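You operate a simulated robot arm through the tools that you are given. There is no shell and no other tool.

The job below is to be done with a simulated robot arm. You get a single attempt, and the scene is never put back.

## Task
Sand the brown felt hat smooth on the lathe at slow speed.
Fine: use the red pad and put it back; switch off; leave the lever at Slow and the hat on the lathe. Set down upright: pad.

Only the result counts: the job must be done as asked and must still hold three seconds after the hand-in. Knocking over, shifting, dropping, spilling or breaking anything else fails it.

## Robot
A 7-joint arm with a two-finger gripper on a trunk, on a base that drives. Base frame: it is fixed to the floor where the robot stands at the start and does not move with it; the origin is under the middle of the robot, x ahead of it, y to its left, z up. Lengths are in mm, angles in degrees, forces in N, time in s.
With the tool pointing down near the work surface it reaches from about 300 to 760 mm from the robot's upright axis, wherever it stands. Its first joint turns from -166.0 to 166.0 degrees. Places, roughly: black size dial [-2900, -700, 900]; black speed lever [-2400, -1100, 1000]; blue steam button [-3000, -700, 900]; brush [-2000, -1250, 1000]; felt hat (43x43x13 cm) [-2700, -1100, 900]; lathe disc [-2300, -1500, 1000]; pad [-2250, -1250, 1000]; red arm [-3600, -800, 1000]; red lathe switch [-2300, -1100, 900]; white plunger knob [-3600, -900, 1100]; yellow roller knob [-2600, -1300, 1000]. Payload 1.71 kg.
The tool frame sits at the grasp point between the pads (the TCP): z along the fingers, y along the line on which they close. The tips reach 20 mm beyond it. Largest opening 96 mm; the body of the gripper starts 113 mm behind the TCP.
Orientation is told as [roll, pitch, yaw] about the base's x, y, z axes, in that order, counted from this pose: with the fingers straight down and closing along the base's y, the tool's x points along the base's -x, its y along +y and its z along -z.

## Interface
- The arm moves only by the tool servo_tool. Its argument "increments" is a list of rows, each an object (a shift or turn left out is 0, a gripper value left out holds the last) with "xyz": the shift along the tool's x, y, z in mm, a list of three; "rotation": the turn, a rotation vector about the tool's x, y, z in degrees, a list of three. In form: [{"xyz": [dx, dy, dz], "rotation": [ax, ay, az]}, ...]. A call has 1 to 20 rows; each row shifts and turns the commanded pose from where the row before left it, along the tool's axes as they then stand. "hand" is the finger opening in mm, from 0 to 96, set as the call begins (left out, the last holds). Rows are played at 5 a second. More than 50 mm and 8.6 degrees between two rows, or a gripper value outside its range, and nothing of the call is played. A pose out of reach is approached as far as the arm can. The call stops where the force on the tool passes 50 N (or 10 N more than at its start, if that is more) or the arm is blocked; 0.2 s more then pass. Each finger travels about 153 mm/s and halts on what it meets, pressing with about 33 N; the grip force reading is that of the motor and also rises with nothing between the fingers. The clock runs only during rows and for 0.2 s after the last one: add rows that do not move to give the fingers time. It gives the time, the measured TCP pose, the force on the tool (base axes), the opening and the grip force at its end, in the units of the frame above (readings bear some noise), with the torque about the TCP (base axes, N m) and any sound that the robot's microphone picked up.
- Cameras (640 x 400 px; columns grow to the right, rows downward): "scene" is now at [52, 162, 1582.1]; the picture's right is [0.04, -1.00, -0.00], its down [-0.64, -0.03, -0.76] and it looks along [0.76, 0.03, -0.64] (base axes); focal length 281 px, centre (320, 200). "wrist" rides on the gripper at [66, 14, -145] in the tool frame; the picture's right is [-0.21, 0.98, 0.00], its down [-0.88, -0.18, -0.45] and it looks along [-0.44, -0.09, 0.90] (tool axes); focal length 275 px, centre (320, 200). There is no depth. A picture from a camera that has moved, and an enlarged one, comes with that camera's place and axes in the base frame and with its lens.
- get_image(camera): a new picture of that camera. It takes no simulated time.
- slide_trunk(by): slides the trunk up (or, below 0, down) by that many mm; the arm and the scene camera ride with it, the base frame stays. It gives what a move gives, with no picture.
- steer(legs): drives the robot by 1 to 6 legs, each [ahead, turn to the left] in mm and degrees, along the robot's own axes; the way and the turn of a leg run together, so that a leg with both is an arc; at most 1500 mm and 180 degrees a leg. The arm and the cameras ride along, it lands a little off, and it stops where it bumps. It gives what a move gives.
- pan_tilt(pan, tilt): turns the head with the scene camera to pan (to the left, within 155 degrees either way) and tilt (down, from -29 to 69), counted from straight ahead of the robot. It gives what a move gives.
- inspect(camera, box): a new picture of the part [left, top, right, bottom] of that camera's present view, enlarged. It takes no simulated time.
- finish_job(): hands the job in; it is judged then, once.

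Places have to be worked out from the pictures, the camera data and where the tool is seen. Open the gripper and draw the arm clear of the work before you hand the job in, unless the task says otherwise.

The tools are called after "Request:" by a JSON object that holds its "op" and its "data". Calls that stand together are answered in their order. servo_tool: Moves the arm, as the interface text tells. Its arguments: {"type":"object","properties":{"increments":{"type":"array"},"hand":{"type":"number"}},"required":["increments"]} The other tools are called the same way: slide_trunk (by) slides the trunk up or down; steer (legs) drives the base; pan_tilt (pan, tilt) turns the head that bears the scene camera; get_image (camera) takes a picture; inspect (camera, box) takes an enlarged picture of a part of a camera's view; finish_job () hands the job in.

At the start:

```text
time_s: 0.0
eef_pos: [452.9, -1.4, 1083.9]
tcp_rot: [0.0, 0.1, -0.2]
contact_force: [0.0, 0.5, -0.4]
wrist_torque: [-0.01, 0.0, 0.04]
grip_width: 96.2
grasp_force: 0.1
trunk travel left (down, up): [-175.0, 211.0]
robot x, y, heading: [4.2, 2.8, 0.1]
head pan, tilt: [2.4, 39.2]
```

scene: 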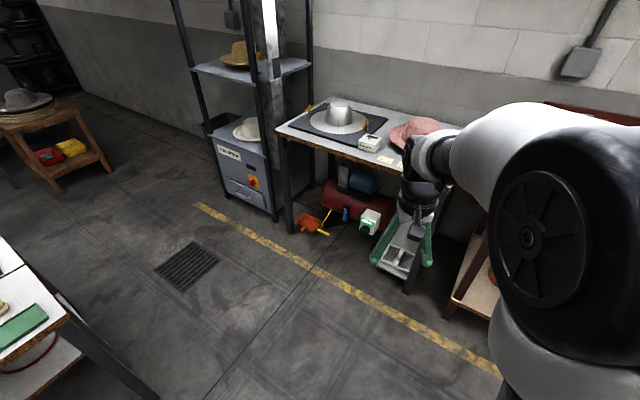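
wrist: 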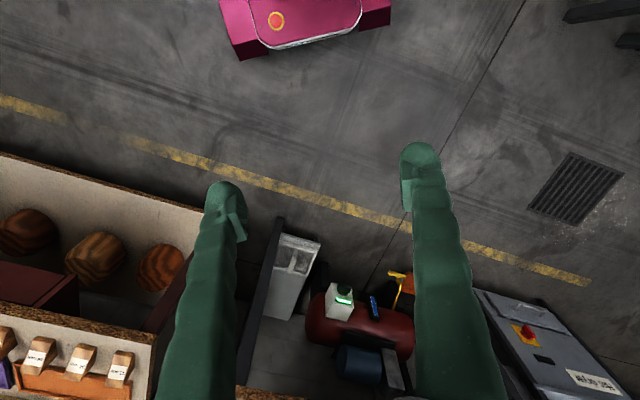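

The start view shows only the benches ahead; the lathe lies behind me and to the right, so I turn the head that way to see it.

Request:
{"op": "pan_tilt", "data": {"pan": -150, "tilt": 20}}

Request:
{"op": "get_image", "data": {"camera": "scene"}}

Request:
{"op": "pan_tilt", "data": {"pan": 150, "tilt": 20}}

Request:
{"op": "get_image", "data": {"camera": "scene"}}

Request:
{"op": "pan_tilt", "data": {"pan": 90, "tilt": 25}}

Request:
{"op": "get_image", "data": {"camera": "scene"}}

Request:
{"op": "pan_tilt", "data": {"pan": -90, "tilt": 25}}

Request:
{"op": "get_image", "data": {"camera": "scene"}}

```text
time_s: 2.4
eef_pos: [436.3, -1.3, 1091.1]
tcp_rot: [0.1, -0.9, -0.1]
contact_force: [0.1, 0.2, -0.3]
wrist_torque: [0.03, 0.02, -0.01]
grip_width: 95.9
grasp_force: 0.2
trunk travel left (down, up): [-175.0, 211.0]
robot x, y, heading: [1.9, 1.8, 0.1]
head pan, tilt: [-150.0, 20.0]
```

```text
taken
camera scene: at [-113.6, 112.0, 1615.1], right [-0.5, 0.87, 0.01], down [0.28, 0.17, -0.94], along [-0.82, -0.47, -0.33], focal length 281 px, centre (320, 200)
```

scene: 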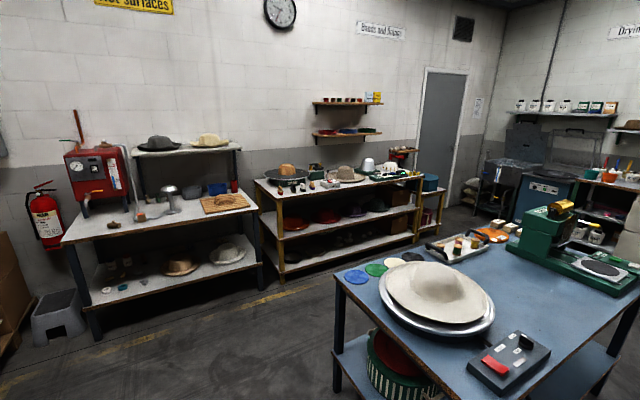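

```text
time_s: 6.5
eef_pos: [435.6, -1.7, 1090.5]
tcp_rot: [0.0, -0.8, -0.2]
contact_force: [-0.1, -0.3, -0.1]
wrist_torque: [0.0, 0.0, 0.04]
grip_width: 96.0
grasp_force: 0.1
trunk travel left (down, up): [-175.0, 211.0]
robot x, y, heading: [1.4, 2.0, 0.1]
head pan, tilt: [150.0, 20.0]
```

```text
taken
camera scene: at [-113.6, 205.2, 1615.1], right [0.5, 0.87, -0.01], down [0.28, -0.17, -0.94], along [-0.82, 0.47, -0.33], focal length 281 px, centre (320, 200)
```

scene: 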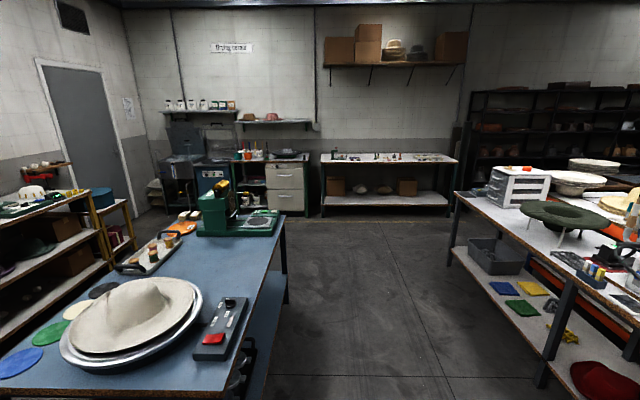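

```text
time_s: 7.8
eef_pos: [435.9, -1.4, 1089.2]
tcp_rot: [0.0, -0.9, -0.2]
contact_force: [-0.9, -0.1, -0.3]
wrist_torque: [0.02, 0.03, 0.01]
grip_width: 95.9
grasp_force: 0.0
trunk travel left (down, up): [-175.0, 211.0]
robot x, y, heading: [-0.2, 0.3, -0.1]
head pan, tilt: [90.0, 25.0]
```

```text
taken
camera scene: at [-33.2, 250.7, 1605.7], right [1.0, 0.0, -0.02], down [-0.01, -0.42, -0.91], along [-0.01, 0.91, -0.42], focal length 281 px, centre (320, 200)
```

scene: 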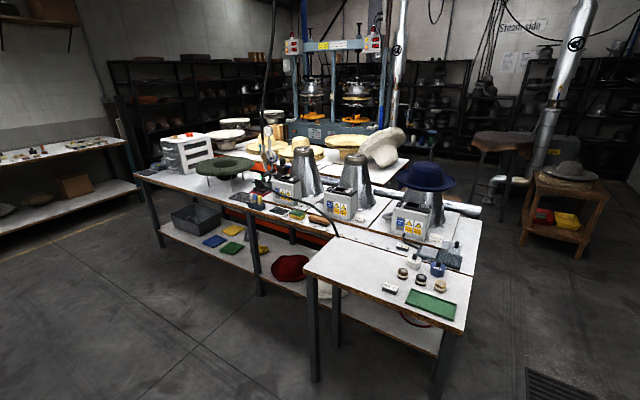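

```text
time_s: 10.4
eef_pos: [435.4, -0.6, 1090.3]
tcp_rot: [-0.1, -0.8, 0.0]
contact_force: [0.7, 0.3, -0.4]
wrist_torque: [0.03, 0.0, -0.01]
grip_width: 96.1
grasp_force: 0.1
trunk travel left (down, up): [-175.0, 211.0]
robot x, y, heading: [0.3, 2.9, -0.1]
head pan, tilt: [-90.0, 25.0]
```

```text
taken
camera scene: at [-33.1, 66.4, 1605.7], right [-1.0, 0.0, 0.02], down [-0.01, 0.42, -0.91], along [-0.01, -0.91, -0.42], focal length 281 px, centre (320, 200)
```

scene: 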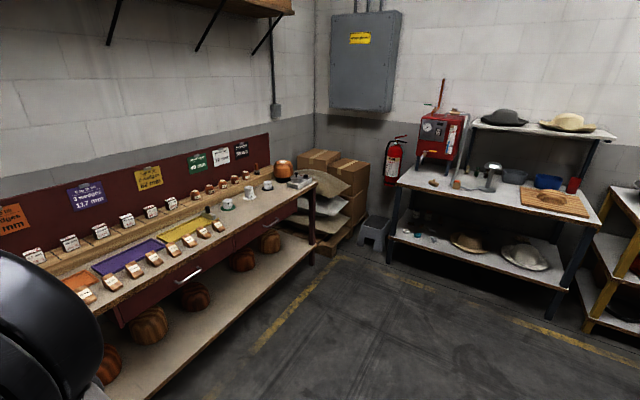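

The lathe should project near (289,169) in the first picture, the bench against the far wall. I turn the head back and zoom on it.

Request:
{"op": "pan_tilt", "data": {"pan": -150, "tilt": 20}}

Request:
{"op": "inspect", "data": {"camera": "scene", "box": [240, 130, 440, 255]}}

Request:
{"op": "get_image", "data": {"camera": "wrist"}}

```text
time_s: 11.8
eef_pos: [435.4, -1.5, 1090.8]
tcp_rot: [0.0, -0.7, -0.2]
contact_force: [0.5, 0.0, 0.8]
wrist_torque: [-0.01, -0.03, -0.02]
grip_width: 96.2
grasp_force: 0.1
trunk travel left (down, up): [-175.0, 211.0]
robot x, y, heading: [0.0, 4.3, -0.2]
head pan, tilt: [-150.0, 20.0]
```

```text
3.20 times, centred on (340, 192) of scene
camera zoom: at [-113.6, 112.0, 1615.1], right [-0.5, 0.87, 0.01], down [0.28, 0.17, -0.94], along [-0.82, -0.47, -0.33], focal length 898 px, centre (256, 224)
```

zoom: 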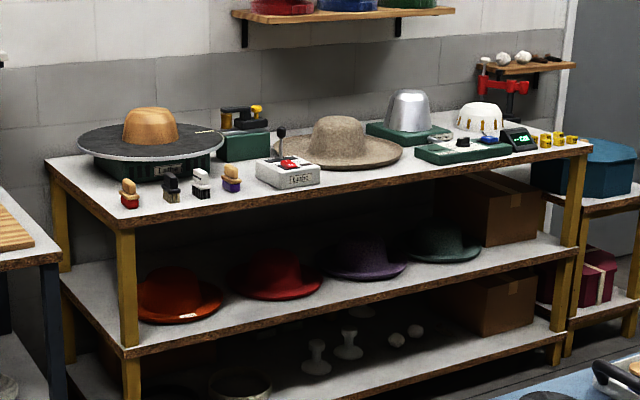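

```text
taken
camera wrist: at [368.0, 13.8, 1235.0], right [0.21, 0.98, 0.0], down [0.87, -0.19, 0.46], along [0.45, -0.09, -0.89], focal length 275 px, centre (320, 200)
```

wrist: 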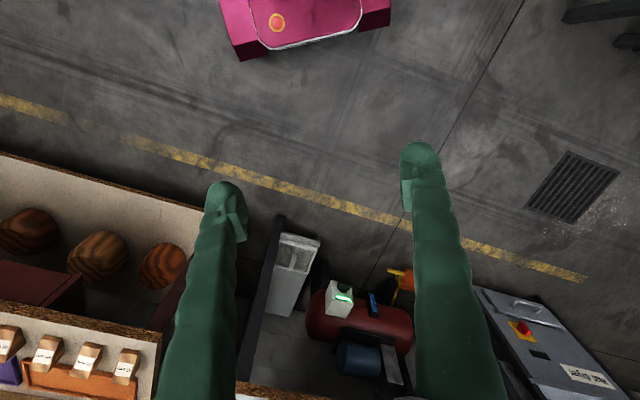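

The lathe (black disc with a wooden block), its lever/switch box, the colour pads and the taupe hat all stand on the far bench, which runs about 29° off the base axes. I turn to face it and drive across the open floor, stopping short of the aisle.

Request:
{"op": "steer", "data": {"legs": [[0, -118.6], [1400, 0]]}}

Request:
{"op": "pan_tilt", "data": {"pan": 45, "tilt": 25}}

Request:
{"op": "get_image", "data": {"camera": "scene"}}

Request:
{"op": "pan_tilt", "data": {"pan": -60, "tilt": 25}}

Request:
{"op": "get_image", "data": {"camera": "scene"}}

```text
time_s: 24.9
eef_pos: [-801.4, -1624.2, 1089.3]
tcp_rot: [0.1, -0.8, -116.8]
contact_force: [0.1, -0.6, 0.3]
wrist_torque: [0.03, 0.0, -0.01]
grip_width: 95.8
grasp_force: 0.1
trunk travel left (down, up): [-175.0, 211.0]
robot x, y, heading: [-602.3, -1238.0, -116.6]
head pan, tilt: [-150.0, 20.0]
```

```text
time_s: 27.8
eef_pos: [-794.7, -1609.2, 1097.7]
tcp_rot: [0.1, -1.7, -116.9]
contact_force: [0.2, 0.1, -1.3]
wrist_torque: [0.05, -0.01, 0.01]
grip_width: 96.0
grasp_force: 0.1
trunk travel left (down, up): [-175.0, 211.0]
robot x, y, heading: [-604.3, -1237.8, -116.8]
head pan, tilt: [45.0, 25.0]
```

```text
taken
camera scene: at [-422.5, -1363.2, 1604.6], right [-0.95, -0.31, -0.01], down [-0.13, 0.41, -0.9], along [0.29, -0.85, -0.43], focal length 281 px, centre (320, 200)
```

scene: 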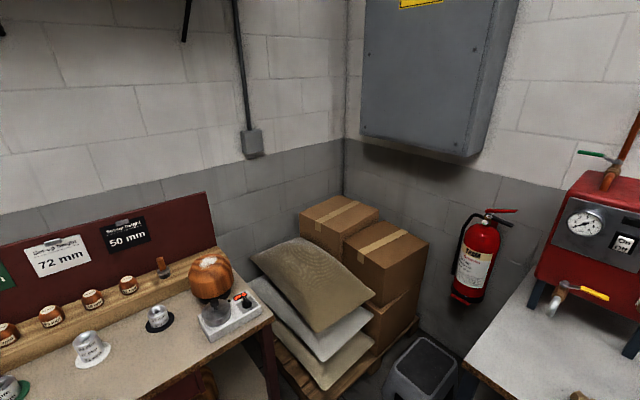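

```text
time_s: 29.6
eef_pos: [-794.8, -1611.2, 1097.4]
tcp_rot: [0.1, -1.7, -116.8]
contact_force: [0.4, -0.7, 0.3]
wrist_torque: [0.02, 0.0, 0.02]
grip_width: 96.0
grasp_force: 0.0
trunk travel left (down, up): [-175.0, 211.0]
robot x, y, heading: [-602.8, -1236.5, -116.4]
head pan, tilt: [-60.0, 25.0]
```

```text
taken
camera scene: at [-543.5, -1281.2, 1604.9], right [-0.06, 1.0, 0.01], down [0.43, 0.04, -0.9], along [-0.9, -0.05, -0.43], focal length 281 px, centre (320, 200)
```

scene: 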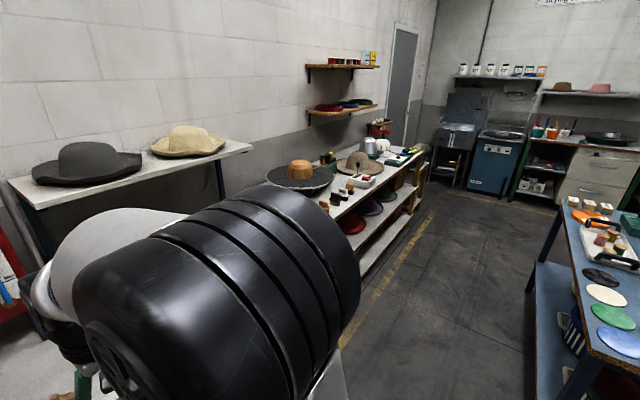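

The way along the aisle is clear: the lathe bench is on the left, the blue table on the right. I turn to face along the aisle and drive about 1.1 m.

Request:
{"op": "steer", "data": {"legs": [[0, -88], [1100, 0]]}}

Request:
{"op": "pan_tilt", "data": {"pan": 60, "tilt": 30}}

Request:
{"op": "get_image", "data": {"camera": "scene"}}

Request:
{"op": "pan_tilt", "data": {"pan": -40, "tilt": 40}}

Request:
{"op": "get_image", "data": {"camera": "scene"}}

```text
time_s: 40.1
eef_pos: [-1955.6, -552.5, 1097.1]
tcp_rot: [0.0, -1.8, 153.0]
contact_force: [-0.4, 0.9, 0.7]
wrist_torque: [-0.02, -0.03, 0.02]
grip_width: 95.9
grasp_force: 0.0
trunk travel left (down, up): [-175.0, 211.0]
robot x, y, heading: [-1584.2, -748.3, 152.8]
head pan, tilt: [-60.0, 25.0]
```

```text
time_s: 42.1
eef_pos: [-1940.1, -559.8, 1103.5]
tcp_rot: [0.1, -2.6, 152.9]
contact_force: [0.0, -0.2, 0.1]
wrist_torque: [0.01, 0.01, 0.03]
grip_width: 95.9
grasp_force: 0.1
trunk travel left (down, up): [-175.0, 211.0]
robot x, y, heading: [-1585.6, -743.8, 153.2]
head pan, tilt: [60.0, 30.0]
```

```text
taken
camera scene: at [-1701.0, -946.7, 1596.9], right [-0.55, 0.84, -0.01], down [0.43, 0.27, -0.86], along [-0.72, -0.48, -0.51], focal length 281 px, centre (320, 200)
```

scene: 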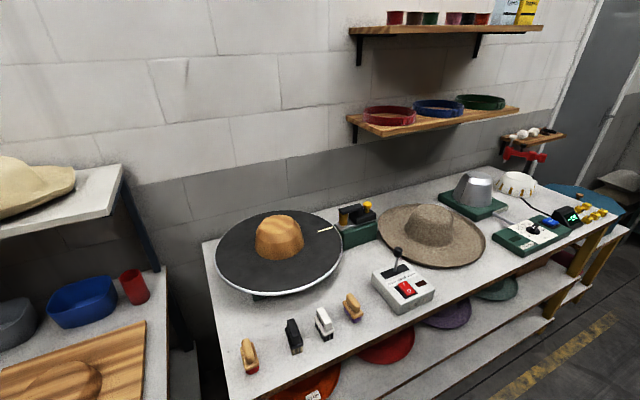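

```text
time_s: 43.9
eef_pos: [-1940.8, -560.6, 1103.3]
tcp_rot: [0.0, -2.7, 153.0]
contact_force: [-0.3, 0.8, 0.2]
wrist_torque: [-0.04, 0.01, -0.02]
grip_width: 96.0
grasp_force: 0.0
trunk travel left (down, up): [-175.0, 211.0]
robot x, y, heading: [-1586.1, -747.0, 153.0]
head pan, tilt: [-40.0, 40.0]
```

```text
taken
camera scene: at [-1658.3, -819.4, 1581.3], right [0.92, 0.39, 0.01], down [0.26, -0.6, -0.76], along [-0.29, 0.7, -0.65], focal length 281 px, centre (320, 200)
```

scene: 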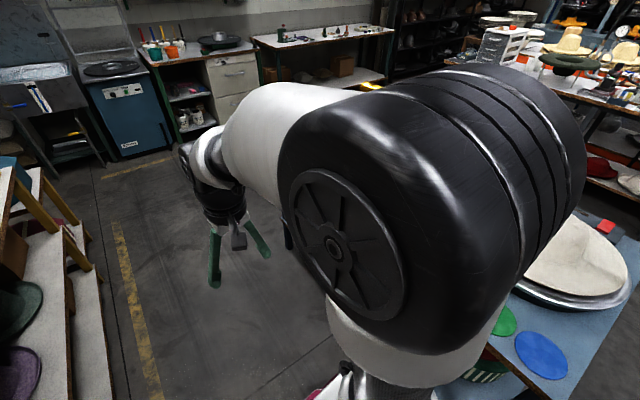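

Good view of the bench now. I turn the head back to it and zoom on the lathe, pads, control box and hat.

Request:
{"op": "pan_tilt", "data": {"pan": 60, "tilt": 38}}

Request:
{"op": "get_image", "data": {"camera": "scene"}}

Request:
{"op": "inspect", "data": {"camera": "scene", "box": [200, 130, 360, 230]}}

Request:
{"op": "inspect", "data": {"camera": "scene", "box": [340, 120, 500, 220]}}

Request:
{"op": "inspect", "data": {"camera": "scene", "box": [220, 210, 380, 310]}}

Request:
{"op": "inspect", "data": {"camera": "scene", "box": [350, 180, 450, 242]}}

```text
time_s: 45.6
eef_pos: [-1940.3, -559.7, 1102.3]
tcp_rot: [0.1, -2.5, 153.0]
contact_force: [0.7, -0.3, -0.7]
wrist_torque: [0.01, 0.01, 0.04]
grip_width: 96.0
grasp_force: 0.0
trunk travel left (down, up): [-175.0, 211.0]
robot x, y, heading: [-1587.1, -744.0, 152.9]
head pan, tilt: [60.0, 38.0]
```

```text
taken
camera scene: at [-1697.3, -944.6, 1584.6], right [-0.55, 0.84, -0.01], down [0.53, 0.33, -0.78], along [-0.65, -0.43, -0.62], focal length 281 px, centre (320, 200)
```

scene: 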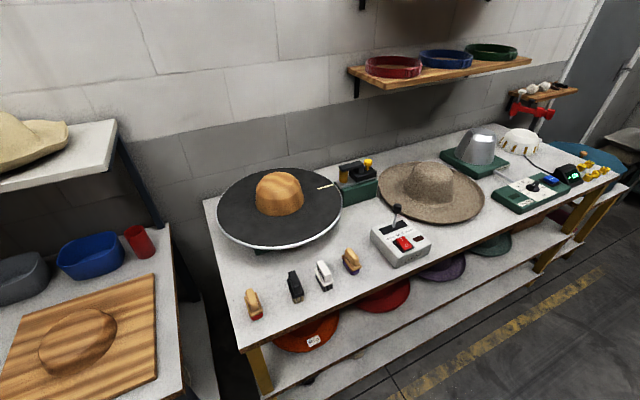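

```text
4.00 times, centred on (280, 180) of scene
camera zoom: at [-1697.3, -944.6, 1584.6], right [-0.55, 0.84, -0.01], down [0.53, 0.33, -0.78], along [-0.65, -0.43, -0.62], focal length 1123 px, centre (480, 280)
```

zoom: 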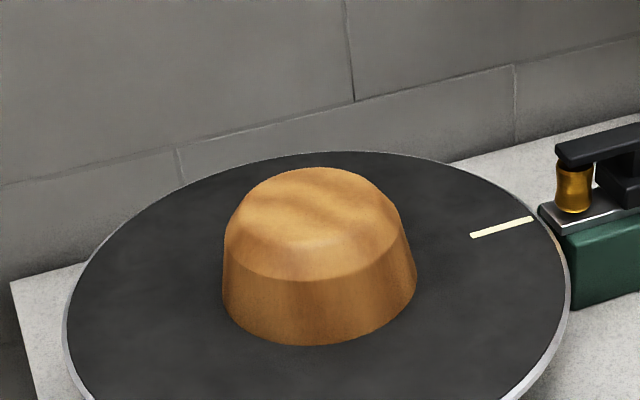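

```text
4.00 times, centred on (420, 170) of scene
camera zoom: at [-1697.3, -944.6, 1584.6], right [-0.55, 0.84, -0.01], down [0.53, 0.33, -0.78], along [-0.65, -0.43, -0.62], focal length 1123 px, centre (-80, 320)
```

zoom: 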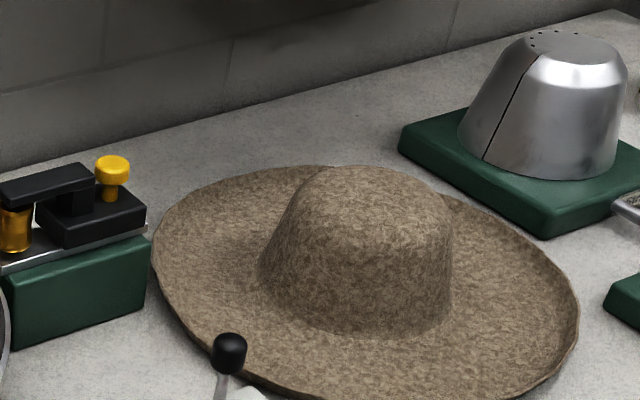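

```text
4.00 times, centred on (300, 260) of scene
camera zoom: at [-1697.3, -944.6, 1584.6], right [-0.55, 0.84, -0.01], down [0.53, 0.33, -0.78], along [-0.65, -0.43, -0.62], focal length 1123 px, centre (400, -40)
```

zoom: 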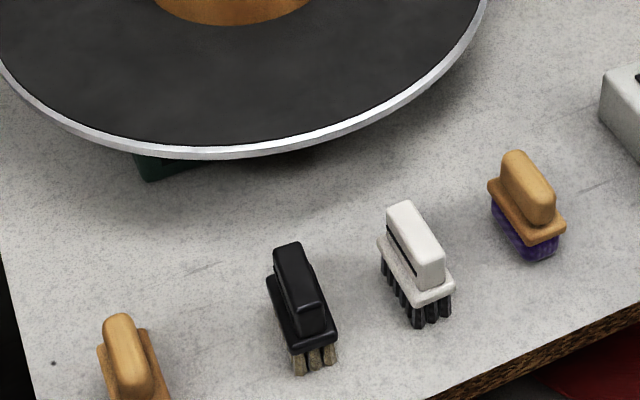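

```text
6.40 times, centred on (400, 211) of scene
camera zoom: at [-1697.3, -944.6, 1584.6], right [-0.55, 0.84, -0.01], down [0.53, 0.33, -0.78], along [-0.65, -0.43, -0.62], focal length 1796 px, centre (-192, 130)
```

zoom: 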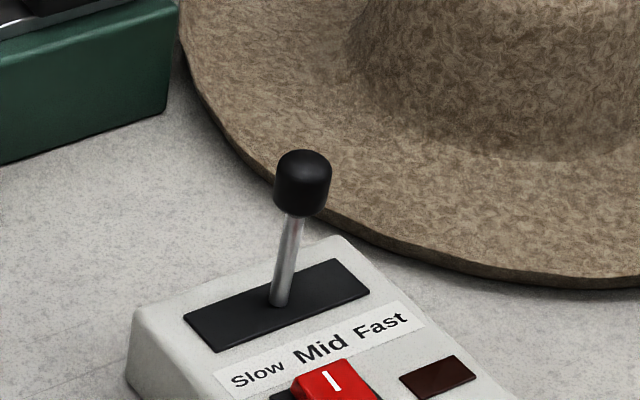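

The red-soled pad is the leftmost one, the lever stands at Mid, and the hat lies flat right of the control box. I raise the trunk 200 mm with the head held still, to get a stereo pair for heights.

Request:
{"op": "slide_trunk", "data": {"by": 205}}

Request:
{"op": "get_image", "data": {"camera": "scene"}}

Request:
{"op": "inspect", "data": {"camera": "scene", "box": [230, 140, 390, 240]}}

Request:
{"op": "inspect", "data": {"camera": "scene", "box": [340, 100, 500, 200]}}

Request:
{"op": "inspect", "data": {"camera": "scene", "box": [220, 160, 380, 260]}}

```text
time_s: 47.8
eef_pos: [-1940.3, -559.7, 1307.4]
tcp_rot: [0.1, -2.6, 152.9]
contact_force: [0.7, 0.5, 0.2]
wrist_torque: [-0.01, -0.01, 0.01]
grip_width: 96.1
grasp_force: 0.0
trunk travel left (down, up): [-380.0, 6.0]
robot x, y, heading: [-1585.8, -745.7, 153.1]
head pan, tilt: [60.0, 38.0]
```

```text
taken
camera scene: at [-1700.3, -943.1, 1789.6], right [-0.55, 0.84, -0.01], down [0.53, 0.33, -0.78], along [-0.65, -0.43, -0.62], focal length 281 px, centre (320, 200)
```

scene: 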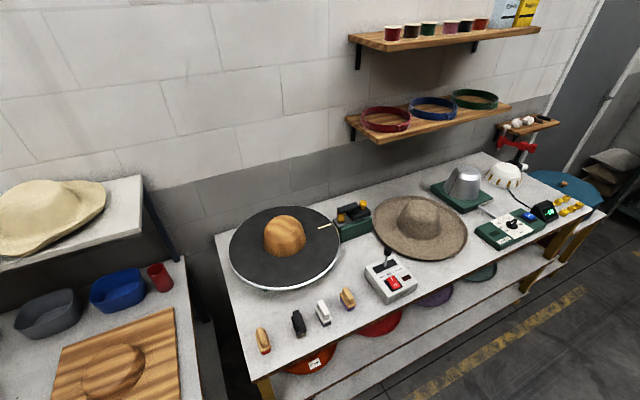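

```text
4.00 times, centred on (310, 190) of scene
camera zoom: at [-1700.3, -943.1, 1789.6], right [-0.55, 0.84, -0.01], down [0.53, 0.33, -0.78], along [-0.65, -0.43, -0.62], focal length 1123 px, centre (360, 240)
```

zoom: 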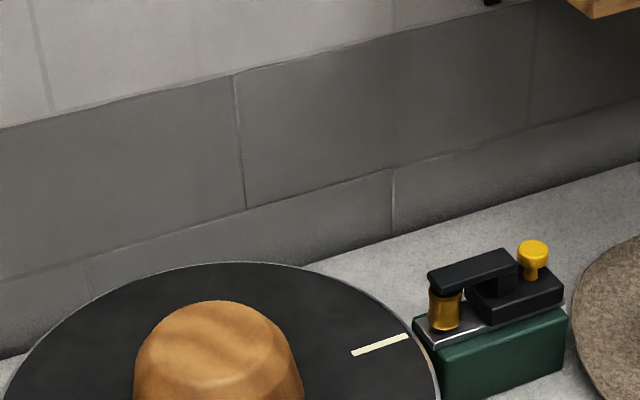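

```text
4.00 times, centred on (420, 150) of scene
camera zoom: at [-1700.3, -943.1, 1789.6], right [-0.55, 0.84, -0.01], down [0.53, 0.33, -0.78], along [-0.65, -0.43, -0.62], focal length 1123 px, centre (-80, 400)
```

zoom: 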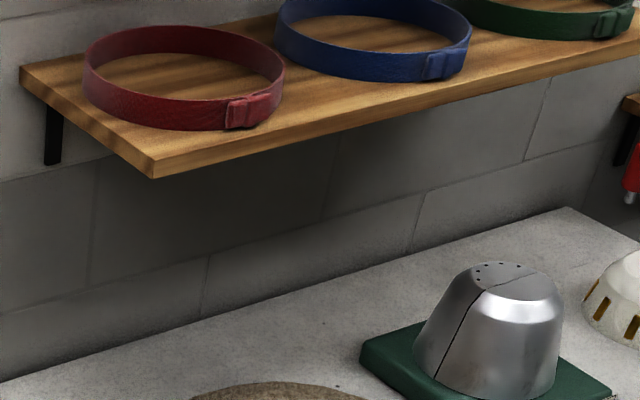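

```text
4.00 times, centred on (300, 210) of scene
camera zoom: at [-1700.3, -943.1, 1789.6], right [-0.55, 0.84, -0.01], down [0.53, 0.33, -0.78], along [-0.65, -0.43, -0.62], focal length 1123 px, centre (400, 160)
```

zoom: 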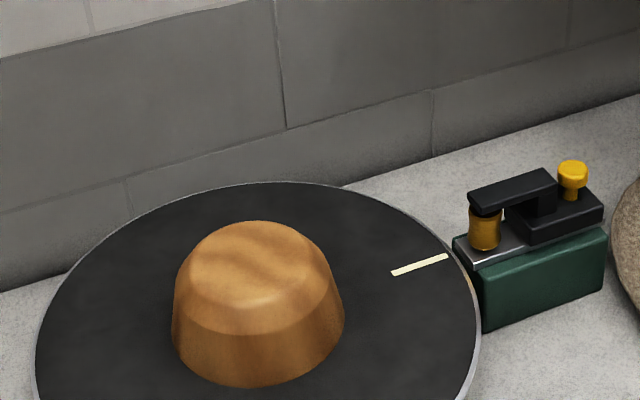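

I zoom now on the pads, control box and hat at this height so I can match them with the lower view.

Request:
{"op": "inspect", "data": {"camera": "scene", "box": [230, 290, 390, 390]}}

Request:
{"op": "inspect", "data": {"camera": "scene", "box": [350, 190, 510, 290]}}

Request:
{"op": "slide_trunk", "data": {"by": -205}}

Request:
{"op": "inspect", "data": {"camera": "scene", "box": [220, 260, 380, 360]}}

Request:
{"op": "inspect", "data": {"camera": "scene", "box": [360, 150, 520, 250]}}

Request:
{"op": "inspect", "data": {"camera": "scene", "box": [350, 190, 450, 290]}}

```text
4.00 times, centred on (310, 340) of scene
camera zoom: at [-1700.3, -943.1, 1789.6], right [-0.55, 0.84, -0.01], down [0.53, 0.33, -0.78], along [-0.65, -0.43, -0.62], focal length 1123 px, centre (360, -360)
```

zoom: 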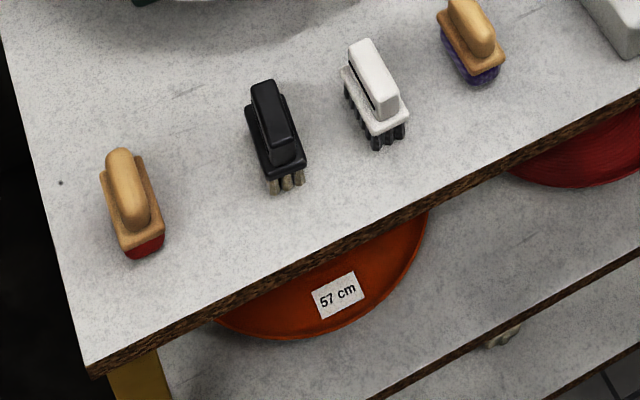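

```text
4.00 times, centred on (430, 240) of scene
camera zoom: at [-1700.3, -943.1, 1789.6], right [-0.55, 0.84, -0.01], down [0.53, 0.33, -0.78], along [-0.65, -0.43, -0.62], focal length 1123 px, centre (-120, 40)
```

zoom: 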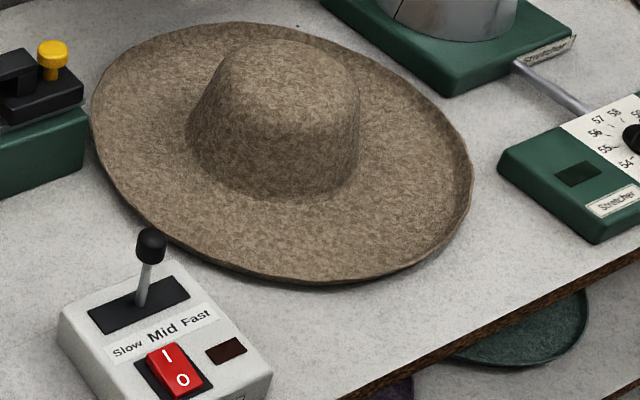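

```text
time_s: 50.0
eef_pos: [-1941.0, -559.1, 1102.6]
tcp_rot: [0.1, -2.6, 153.0]
contact_force: [-0.2, -0.2, 0.5]
wrist_torque: [-0.01, -0.01, -0.01]
grip_width: 95.9
grasp_force: 0.0
trunk travel left (down, up): [-175.0, 211.0]
robot x, y, heading: [-1581.3, -748.4, 153.1]
head pan, tilt: [60.0, 38.0]
```

```text
4.00 times, centred on (300, 310) of scene
camera zoom: at [-1697.2, -944.6, 1584.5], right [-0.55, 0.84, -0.01], down [0.53, 0.33, -0.78], along [-0.65, -0.43, -0.62], focal length 1123 px, centre (400, -240)
```

zoom: 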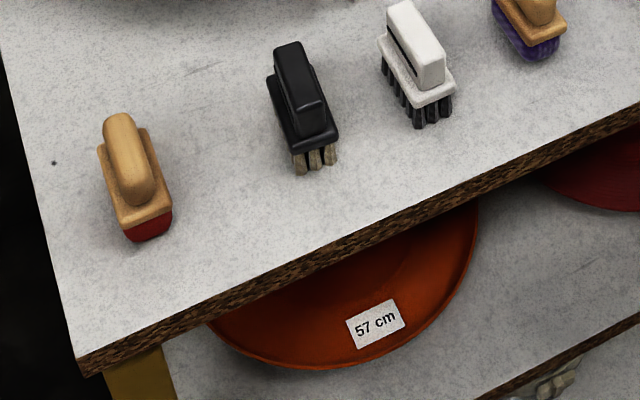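

```text
4.00 times, centred on (440, 200) of scene
camera zoom: at [-1697.2, -944.6, 1584.5], right [-0.55, 0.84, -0.01], down [0.53, 0.33, -0.78], along [-0.65, -0.43, -0.62], focal length 1123 px, centre (-160, 200)
```

zoom: 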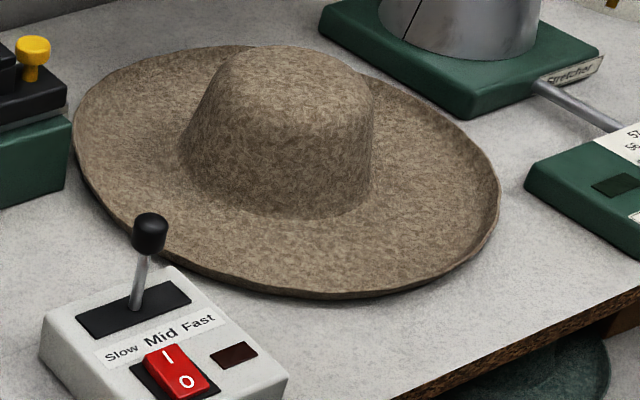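

```text
4.00 times, centred on (400, 240) of scene
camera zoom: at [-1697.2, -944.6, 1584.5], right [-0.55, 0.84, -0.01], down [0.53, 0.33, -0.78], along [-0.65, -0.43, -0.62], focal length 1123 px, centre (0, 40)
```

zoom: 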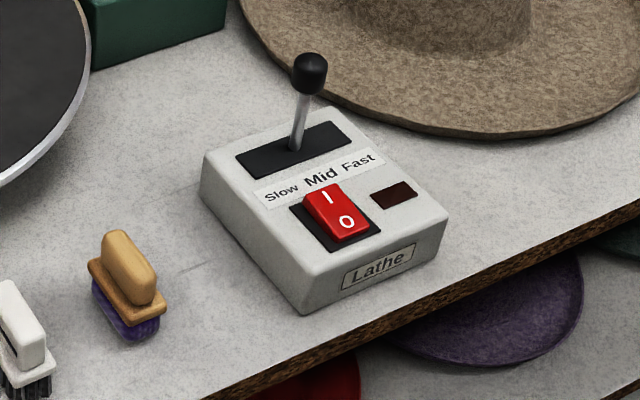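

Stereo puts the bench top at z≈876, the disc centre near (-2266,-1484) with top ≈968, the hat centre near (-2737,-1085), the lever knob at (-2405,-1113,1008), the "I" of the switch near (-2369,-1069,918) and the red pad near (-1944,-1316). I drive along the bench to stand between disc and hat, then face the bench.

Request:
{"op": "steer", "data": {"legs": [[0, -5], [490, 0], [0, 90]]}}

Request:
{"op": "pan_tilt", "data": {"pan": 0, "tilt": 50}}

Request:
{"op": "get_image", "data": {"camera": "scene"}}

Request:
{"op": "get_image", "data": {"camera": "wrist"}}

```text
time_s: 58.3
eef_pos: [-2211.6, -829.6, 1102.9]
tcp_rot: [0.2, -2.8, -120.2]
contact_force: [0.6, 0.5, 0.5]
wrist_torque: [0.0, 0.01, -0.01]
grip_width: 95.9
grasp_force: 0.0
trunk travel left (down, up): [-175.0, 211.0]
robot x, y, heading: [-2010.6, -483.0, -120.0]
head pan, tilt: [60.0, 38.0]
```

```text
time_s: 59.6
eef_pos: [-2204.1, -814.6, 1108.7]
tcp_rot: [0.2, -3.6, -120.1]
contact_force: [0.0, 0.2, -1.1]
wrist_torque: [0.01, -0.05, 0.02]
grip_width: 95.9
grasp_force: 0.1
trunk travel left (down, up): [-175.0, 211.0]
robot x, y, heading: [-2013.8, -479.4, -119.7]
head pan, tilt: [0.0, 50.0]
```

```text
taken
camera scene: at [-1899.9, -595.9, 1566.9], right [-0.87, 0.5, 0.0], down [0.39, 0.67, -0.63], along [-0.32, -0.55, -0.78], focal length 281 px, centre (320, 200)
```

scene: 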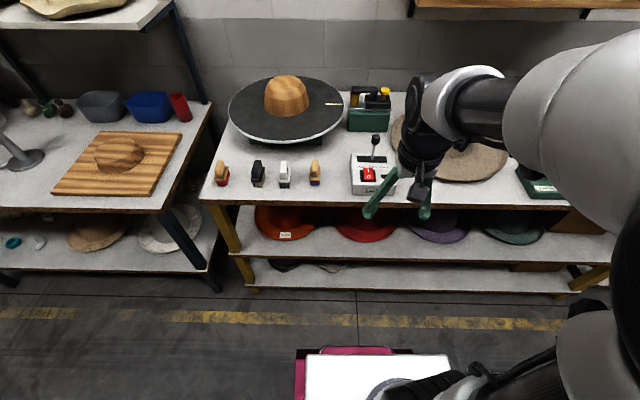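

```text
taken
camera wrist: at [-2155.8, -757.1, 1249.6], right [0.74, -0.67, 0.01], down [-0.59, -0.64, 0.5], along [-0.32, -0.38, -0.87], focal length 275 px, centre (320, 200)
```

wrist: 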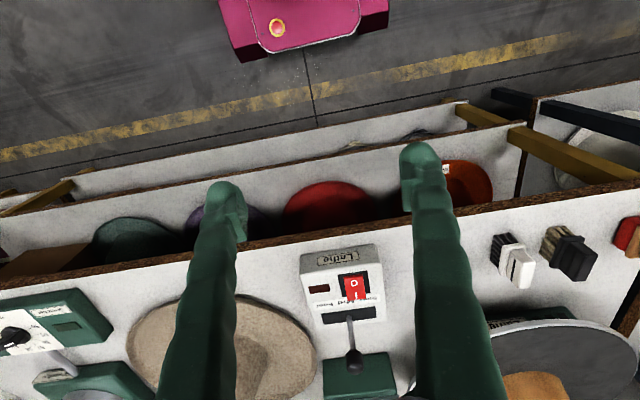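

The base front sits about 320 mm ahead of the axis, so I can stand some 370 mm from the bench edge. I square up and creep forward 215 mm.

Request:
{"op": "steer", "data": {"legs": [[0, -2.2], [215, 0]]}}

Request:
{"op": "get_image", "data": {"camera": "scene"}}

Request:
{"op": "get_image", "data": {"camera": "wrist"}}

```text
time_s: 61.8
eef_pos: [-2330.2, -988.0, 1111.6]
tcp_rot: [0.2, -3.8, -122.4]
contact_force: [-0.5, 0.6, -0.2]
wrist_torque: [0.02, -0.02, 0.0]
grip_width: 96.3
grasp_force: 0.1
trunk travel left (down, up): [-175.0, 211.0]
robot x, y, heading: [-2131.0, -671.0, -122.5]
head pan, tilt: [0.0, 50.0]
```

```text
taken
camera scene: at [-2010.3, -768.2, 1567.3], right [-0.85, 0.53, 0.0], down [0.41, 0.65, -0.64], along [-0.34, -0.54, -0.77], focal length 281 px, centre (320, 200)
```

scene: 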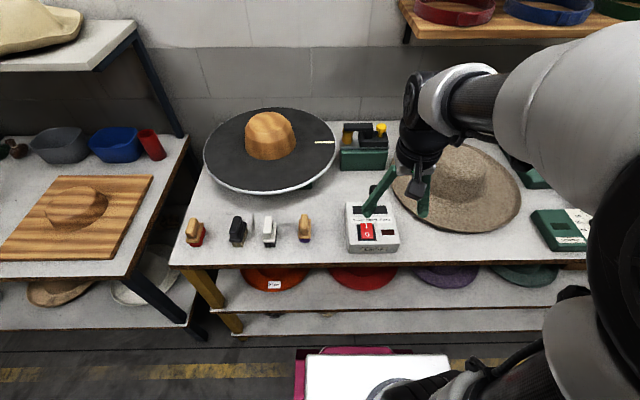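

```text
taken
camera wrist: at [-2279.2, -930.9, 1252.3], right [0.72, -0.7, 0.02], down [-0.61, -0.61, 0.5], along [-0.34, -0.37, -0.86], focal length 275 px, centre (320, 200)
```

wrist: 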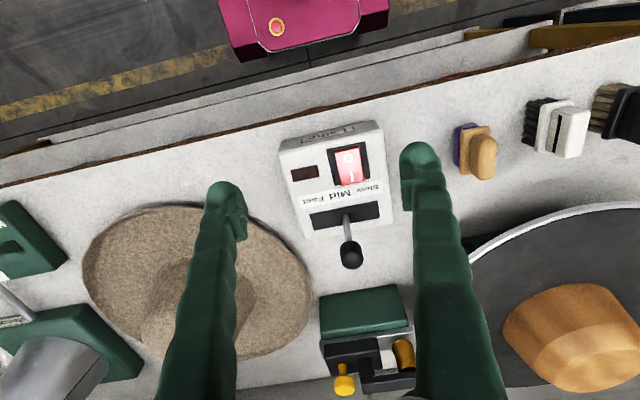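

The TCP hangs above the control box; the wrist view confirms the lever knob at about (-2403,-1113,1008). I level the tool and move above the knob with the fingers set 52 mm apart.

Request:
{"op": "servo_tool", "data": {"hand": 52, "increments": [{"xyz": [-24, 1, 0], "rotation": [0, 3.8, 0]}, {"xyz": [-24, 1, 0]}, {"xyz": [-24, 1, 0]}, {"xyz": [-24, 1, 0]}, {"xyz": [-24, 1, 0]}, {"xyz": [-24, 0, 0]}, {"xyz": [0, 0, 0]}]}}

Request:
{"op": "get_image", "data": {"camera": "wrist"}}

Request:
{"op": "get_image", "data": {"camera": "scene"}}

```text
time_s: 63.4
eef_pos: [-2403.2, -1111.8, 1113.8]
tcp_rot: [0.0, -0.2, -122.4]
contact_force: [-0.1, 1.1, 1.3]
wrist_torque: [-0.06, 0.05, 0.0]
grip_width: 51.9
grasp_force: 0.1
trunk travel left (down, up): [-175.0, 211.0]
robot x, y, heading: [-2131.7, -667.6, -122.2]
head pan, tilt: [0.0, 50.0]
```

```text
taken
camera wrist: at [-2355.7, -1061.4, 1259.5], right [0.72, -0.7, 0.0], down [-0.63, -0.64, 0.45], along [-0.31, -0.32, -0.89], focal length 275 px, centre (320, 200)
```

wrist: 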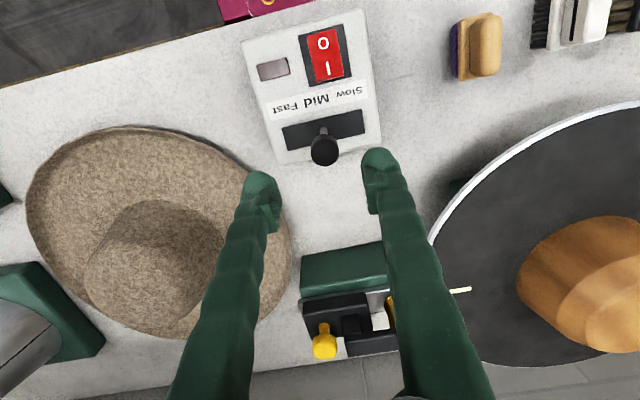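

```text
taken
camera scene: at [-2021.9, -786.4, 1567.0], right [-0.85, 0.53, 0.0], down [0.41, 0.66, -0.63], along [-0.34, -0.53, -0.78], focal length 281 px, centre (320, 200)
```

scene: 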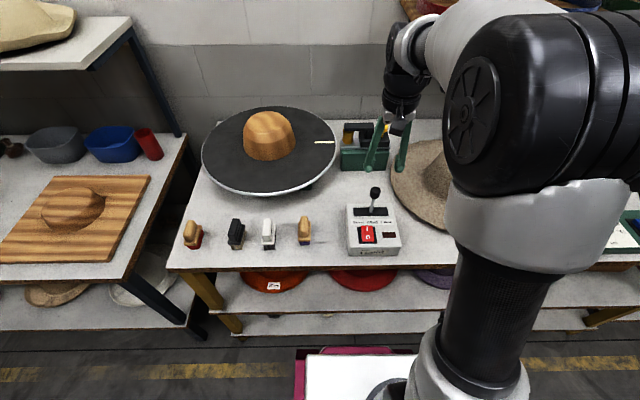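

The knob (324,150 px) is straight below the TCP. I lower around it to z≈1010.

Request:
{"op": "servo_tool", "data": {"increments": [{"xyz": [0, 0, 20]}, {"xyz": [0, 0, 20]}, {"xyz": [-3, 0, 20]}, {"xyz": [0, 0, 20]}, {"xyz": [0, 0, 20]}, {"xyz": [0, 0, 4]}, {"xyz": [0, 0, 0]}]}}

Request:
{"op": "get_image", "data": {"camera": "wrist"}}

Request:
{"op": "inspect", "data": {"camera": "scene", "box": [320, 140, 440, 260]}}

```text
time_s: 65.0
eef_pos: [-2403.8, -1113.4, 1009.9]
tcp_rot: [0.2, -0.1, -122.4]
contact_force: [-0.7, -0.3, 0.4]
wrist_torque: [0.0, -0.03, 0.0]
grip_width: 52.0
grasp_force: 0.1
trunk travel left (down, up): [-175.0, 211.0]
robot x, y, heading: [-2129.5, -668.9, -122.2]
head pan, tilt: [0.0, 50.0]
```

```text
taken
camera wrist: at [-2357.7, -1064.5, 1154.8], right [0.72, -0.7, 0.0], down [-0.63, -0.64, 0.45], along [-0.31, -0.32, -0.89], focal length 275 px, centre (320, 200)
```

wrist: 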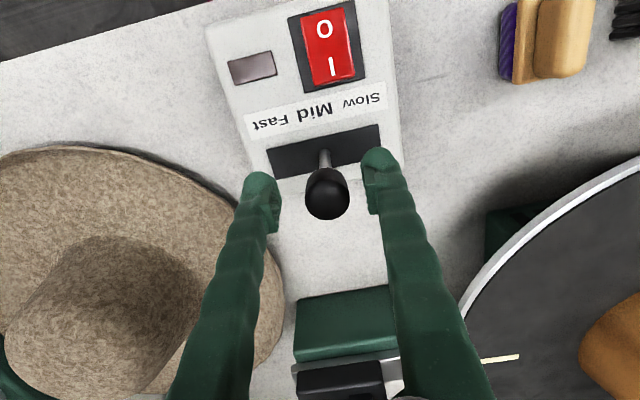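

```text
3.33 times, centred on (380, 200) of scene
camera zoom: at [-2022.6, -787.4, 1566.9], right [-0.85, 0.53, 0.0], down [0.41, 0.66, -0.63], along [-0.34, -0.53, -0.78], focal length 936 px, centre (120, 200)
```

zoom: 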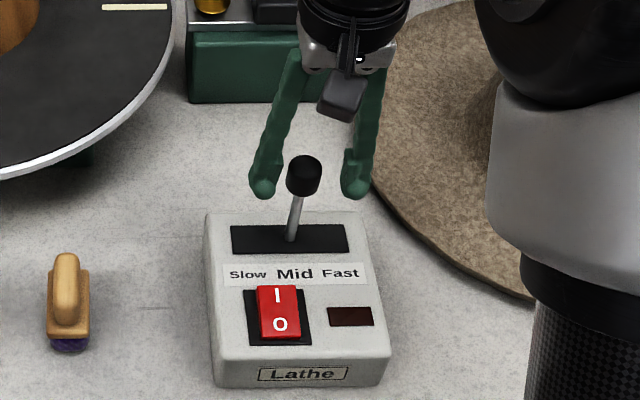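

The knob sits centred between the fingers. I push it toward Slow (tool +y) in small steps.

Request:
{"op": "servo_tool", "data": {"increments": [{"xyz": [0, 7, 0]}, {"xyz": [0, 7, 0]}, {"xyz": [0, 6, 0]}, {"xyz": [0, 6, 0]}, {"xyz": [0, 6, 0]}, {"xyz": [0, 6, 1]}, {"xyz": [0, 5, 1]}, {"xyz": [0, 0, 0]}]}}

Request:
{"op": "get_image", "data": {"camera": "wrist"}}

Request:
{"op": "inspect", "data": {"camera": "scene", "box": [320, 140, 440, 260]}}

```text
time_s: 66.8
eef_pos: [-2369.2, -1137.4, 1007.9]
tcp_rot: [0.1, -0.2, -122.4]
contact_force: [0.1, -0.2, 0.3]
wrist_torque: [0.01, 0.0, 0.04]
grip_width: 52.1
grasp_force: 0.1
trunk travel left (down, up): [-175.0, 211.0]
robot x, y, heading: [-2132.9, -669.0, -122.3]
head pan, tilt: [0.0, 50.0]
```

```text
taken
camera wrist: at [-2321.9, -1088.7, 1153.5], right [0.72, -0.7, 0.0], down [-0.62, -0.64, 0.45], along [-0.31, -0.32, -0.89], focal length 275 px, centre (320, 200)
```

wrist: 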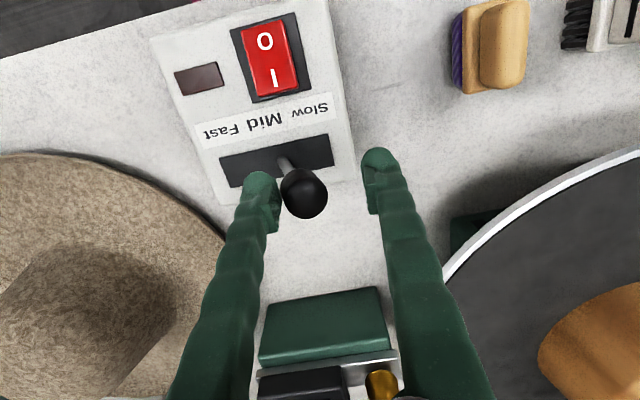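

```text
3.33 times, centred on (380, 200) of scene
camera zoom: at [-2022.6, -787.4, 1566.9], right [-0.85, 0.53, 0.0], down [0.41, 0.66, -0.63], along [-0.34, -0.53, -0.78], focal length 936 px, centre (120, 200)
```

zoom: 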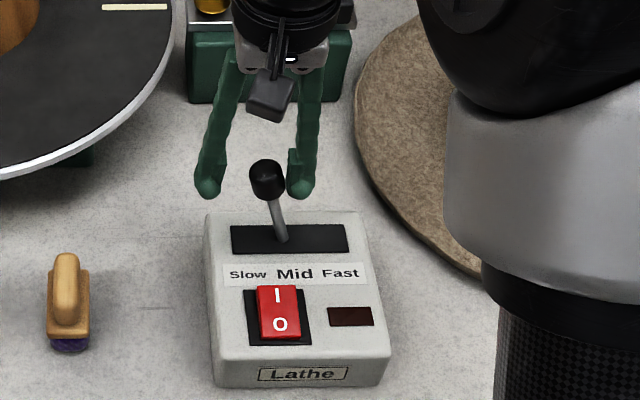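

The lever now leans toward Slow without reaction force. I push slowly further until it meets its stop.

Request:
{"op": "servo_tool", "data": {"increments": [{"xyz": [0, 3, 0]}, {"xyz": [0, 3, 0]}, {"xyz": [0, 3, 0]}, {"xyz": [0, 0, 0]}]}}

Request:
{"op": "inspect", "data": {"camera": "scene", "box": [320, 140, 440, 260]}}

```text
time_s: 67.8
eef_pos: [-2359.9, -1142.9, 1009.2]
tcp_rot: [0.1, -0.2, -122.3]
contact_force: [0.5, 0.5, -0.1]
wrist_torque: [0.0, 0.02, 0.03]
grip_width: 52.0
grasp_force: 0.1
trunk travel left (down, up): [-175.0, 211.0]
robot x, y, heading: [-2134.6, -669.5, -121.8]
head pan, tilt: [0.0, 50.0]
```

```text
3.33 times, centred on (380, 200) of scene
camera zoom: at [-2022.5, -787.4, 1566.9], right [-0.85, 0.53, 0.0], down [0.41, 0.66, -0.63], along [-0.34, -0.53, -0.78], focal length 936 px, centre (120, 200)
```

zoom: 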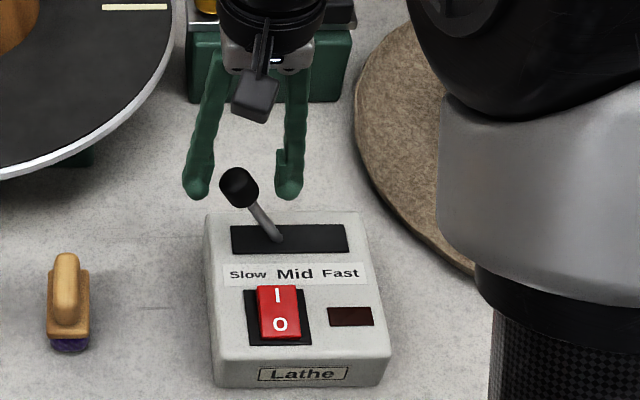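

The lever has snapped fully over to Slow. I lift straight clear and then tilt the gripper to look at the hat brim from a low angle.

Request:
{"op": "servo_tool", "data": {"increments": [{"xyz": [0, 0, -20]}, {"xyz": [0, 0, -25]}, {"xyz": [0, 0, -25]}, {"xyz": [0, 0, -25]}, {"xyz": [0, 0, -25]}, {"xyz": [0, 0, -25]}, {"xyz": [0, 0, 0]}]}}

Request:
{"op": "get_image", "data": {"camera": "scene"}}

Request:
{"op": "inspect", "data": {"camera": "scene", "box": [320, 140, 440, 260]}}

```text
time_s: 69.4
eef_pos: [-2359.2, -1141.9, 1152.5]
tcp_rot: [0.1, -0.2, -122.4]
contact_force: [-0.4, 0.2, -0.7]
wrist_torque: [-0.02, -0.03, -0.02]
grip_width: 52.1
grasp_force: 0.1
trunk travel left (down, up): [-175.0, 211.0]
robot x, y, heading: [-2130.0, -671.1, -122.3]
head pan, tilt: [0.0, 50.0]
```

```text
taken
camera scene: at [-2022.6, -787.6, 1566.9], right [-0.85, 0.53, 0.0], down [0.41, 0.66, -0.63], along [-0.34, -0.53, -0.78], focal length 281 px, centre (320, 200)
```

scene: 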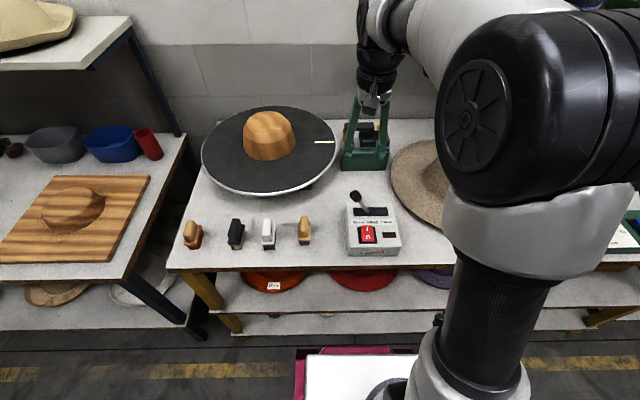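

```text
3.33 times, centred on (380, 200) of scene
camera zoom: at [-2022.6, -787.6, 1566.9], right [-0.85, 0.53, 0.0], down [0.41, 0.66, -0.63], along [-0.34, -0.53, -0.78], focal length 936 px, centre (120, 200)
```

zoom: 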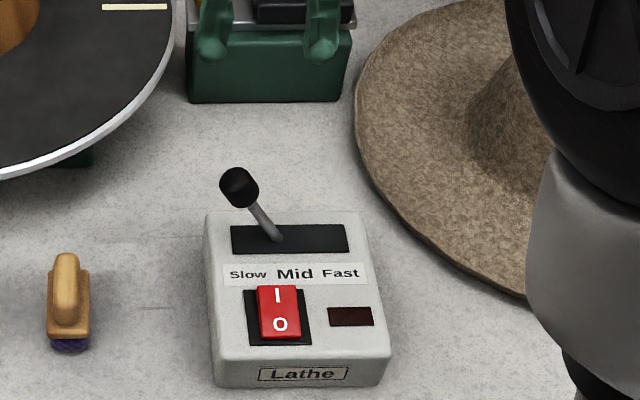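

The lever stays at Slow. I move the TCP over the bench front before the hat's near edge, and turn the tool to point radially at it.

Request:
{"op": "servo_tool", "data": {"hand": 60, "increments": [{"xyz": [11.6, -23.3, 0]}, {"xyz": [11.6, -23.3, 0]}, {"xyz": [11.6, -23.3, 0]}, {"xyz": [11.6, -23.3, 0]}, {"xyz": [11.6, -23.3, 0]}, {"xyz": [11.6, -23.3, 0]}, {"xyz": [11.6, -23.3, 0]}, {"xyz": [11.6, -23.3, 0]}, {"xyz": [11.6, -23.3, 0]}, {"xyz": [11.6, -23.3, 0]}, {"rotation": [0, 0, 7.8]}, {"rotation": [0, 0, 7.8]}, {"rotation": [0, 0, 7.8]}, {"xyz": [0, 0, 0]}]}}

Request:
{"op": "servo_tool", "data": {"increments": [{"rotation": [0, -8, 0]}, {"rotation": [0, -8, 0]}, {"rotation": [0, -8, 0]}, {"rotation": [0, -8, 0]}, {"rotation": [0, -8, 0]}, {"rotation": [0, -8, 0]}, {"rotation": [0, -8, 0]}, {"rotation": [0, -8, 0]}, {"xyz": [0, 0, 0]}, {"xyz": [0, 0, 0]}]}}

Request:
{"op": "get_image", "data": {"camera": "scene"}}

Request:
{"op": "get_image", "data": {"camera": "wrist"}}

```text
time_s: 72.4
eef_pos: [-2495.1, -920.5, 1150.6]
tcp_rot: [0.2, -0.1, -145.9]
contact_force: [0.6, 0.0, 0.0]
wrist_torque: [0.01, 0.0, -0.02]
grip_width: 60.0
grasp_force: 0.1
trunk travel left (down, up): [-175.0, 211.0]
robot x, y, heading: [-2129.5, -669.4, -122.4]
head pan, tilt: [0.0, 50.0]
```

```text
time_s: 74.6
eef_pos: [-2517.0, -935.0, 1175.0]
tcp_rot: [0.5, -64.0, -146.2]
contact_force: [0.5, -0.4, -0.7]
wrist_torque: [0.05, -0.02, 0.0]
grip_width: 60.1
grasp_force: 0.1
out of reach, approached as far as the arm can: row 8
trunk travel left (down, up): [-175.0, 211.0]
robot x, y, heading: [-2130.7, -670.5, -122.3]
head pan, tilt: [0.0, 50.0]
```

```text
taken
camera scene: at [-2022.4, -787.3, 1566.9], right [-0.85, 0.53, 0.0], down [0.41, 0.66, -0.63], along [-0.34, -0.53, -0.78], focal length 281 px, centre (320, 200)
```

scene: 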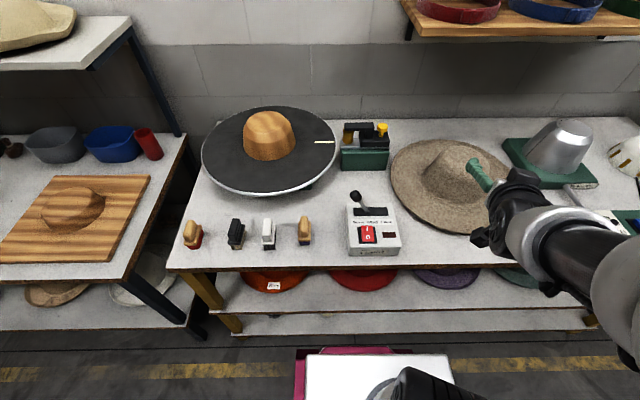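

```text
taken
camera wrist: at [-2378.6, -855.7, 1181.0], right [0.47, -0.86, 0.19], down [-0.09, 0.16, 0.98], along [-0.88, -0.48, 0.0], focal length 275 px, centre (320, 200)
```

wrist: 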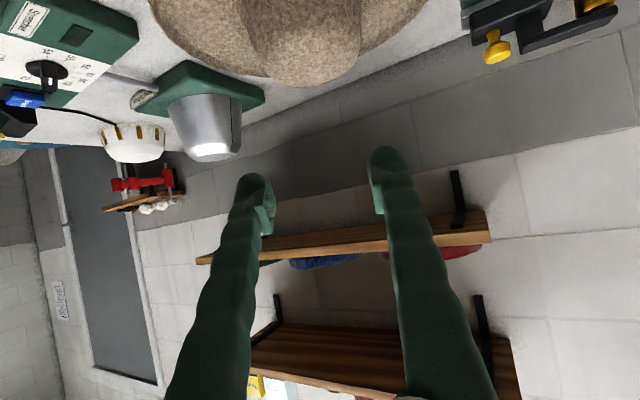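

The tool now points forward about 26° below horizontal. I roll it 90° about its own axis so the fingers close vertically.

Request:
{"op": "servo_tool", "data": {"increments": [{"xyz": [-8, 0, 20]}, {"xyz": [0, 0, 10]}, {"rotation": [0, 0, 8.2]}, {"rotation": [0, 0, 8.2]}, {"rotation": [0, 0, 8.2]}, {"rotation": [0, 0, 8.2]}, {"rotation": [0, 0, 8.2]}, {"rotation": [0, 0, 8.2]}, {"rotation": [0, 0, 8.2]}, {"rotation": [0, 0, 8.2]}, {"rotation": [0, 0, 8.2]}, {"rotation": [0, 0, 8.2]}, {"rotation": [0, 0, 8]}, {"xyz": [0, 0, 0]}, {"xyz": [0, 0, 0]}]}}

Request:
{"op": "get_image", "data": {"camera": "scene"}}

Request:
{"op": "get_image", "data": {"camera": "wrist"}}

```text
time_s: 77.8
eef_pos: [-2542.8, -949.7, 1169.1]
tcp_rot: [64.2, 0.2, 124.1]
contact_force: [-0.4, -0.3, -0.1]
wrist_torque: [0.03, 0.02, 0.02]
grip_width: 60.0
grasp_force: 0.0
trunk travel left (down, up): [-175.0, 211.0]
robot x, y, heading: [-2131.0, -668.8, -122.5]
head pan, tilt: [0.0, 50.0]
```

```text
taken
camera scene: at [-2022.5, -787.2, 1566.9], right [-0.85, 0.53, 0.0], down [0.41, 0.66, -0.63], along [-0.34, -0.53, -0.78], focal length 281 px, centre (320, 200)
```

scene: 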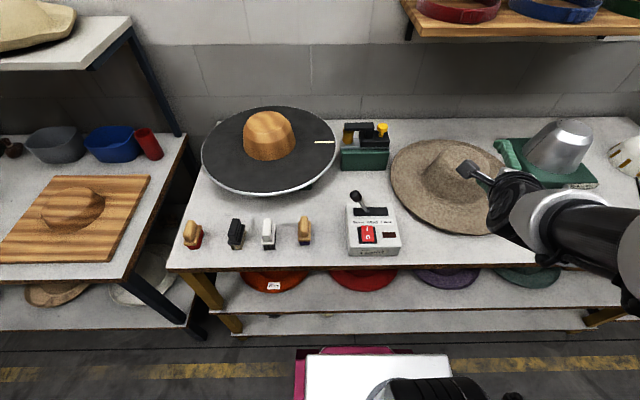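

```text
taken
camera wrist: at [-2403.4, -933.1, 1246.2], right [-0.47, -0.07, 0.88], down [-0.1, 1.0, 0.03], along [-0.88, -0.07, -0.47], focal length 275 px, centre (320, 200)
```

wrist: 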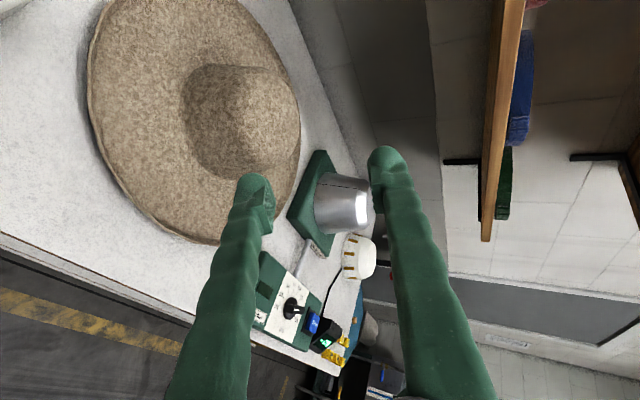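

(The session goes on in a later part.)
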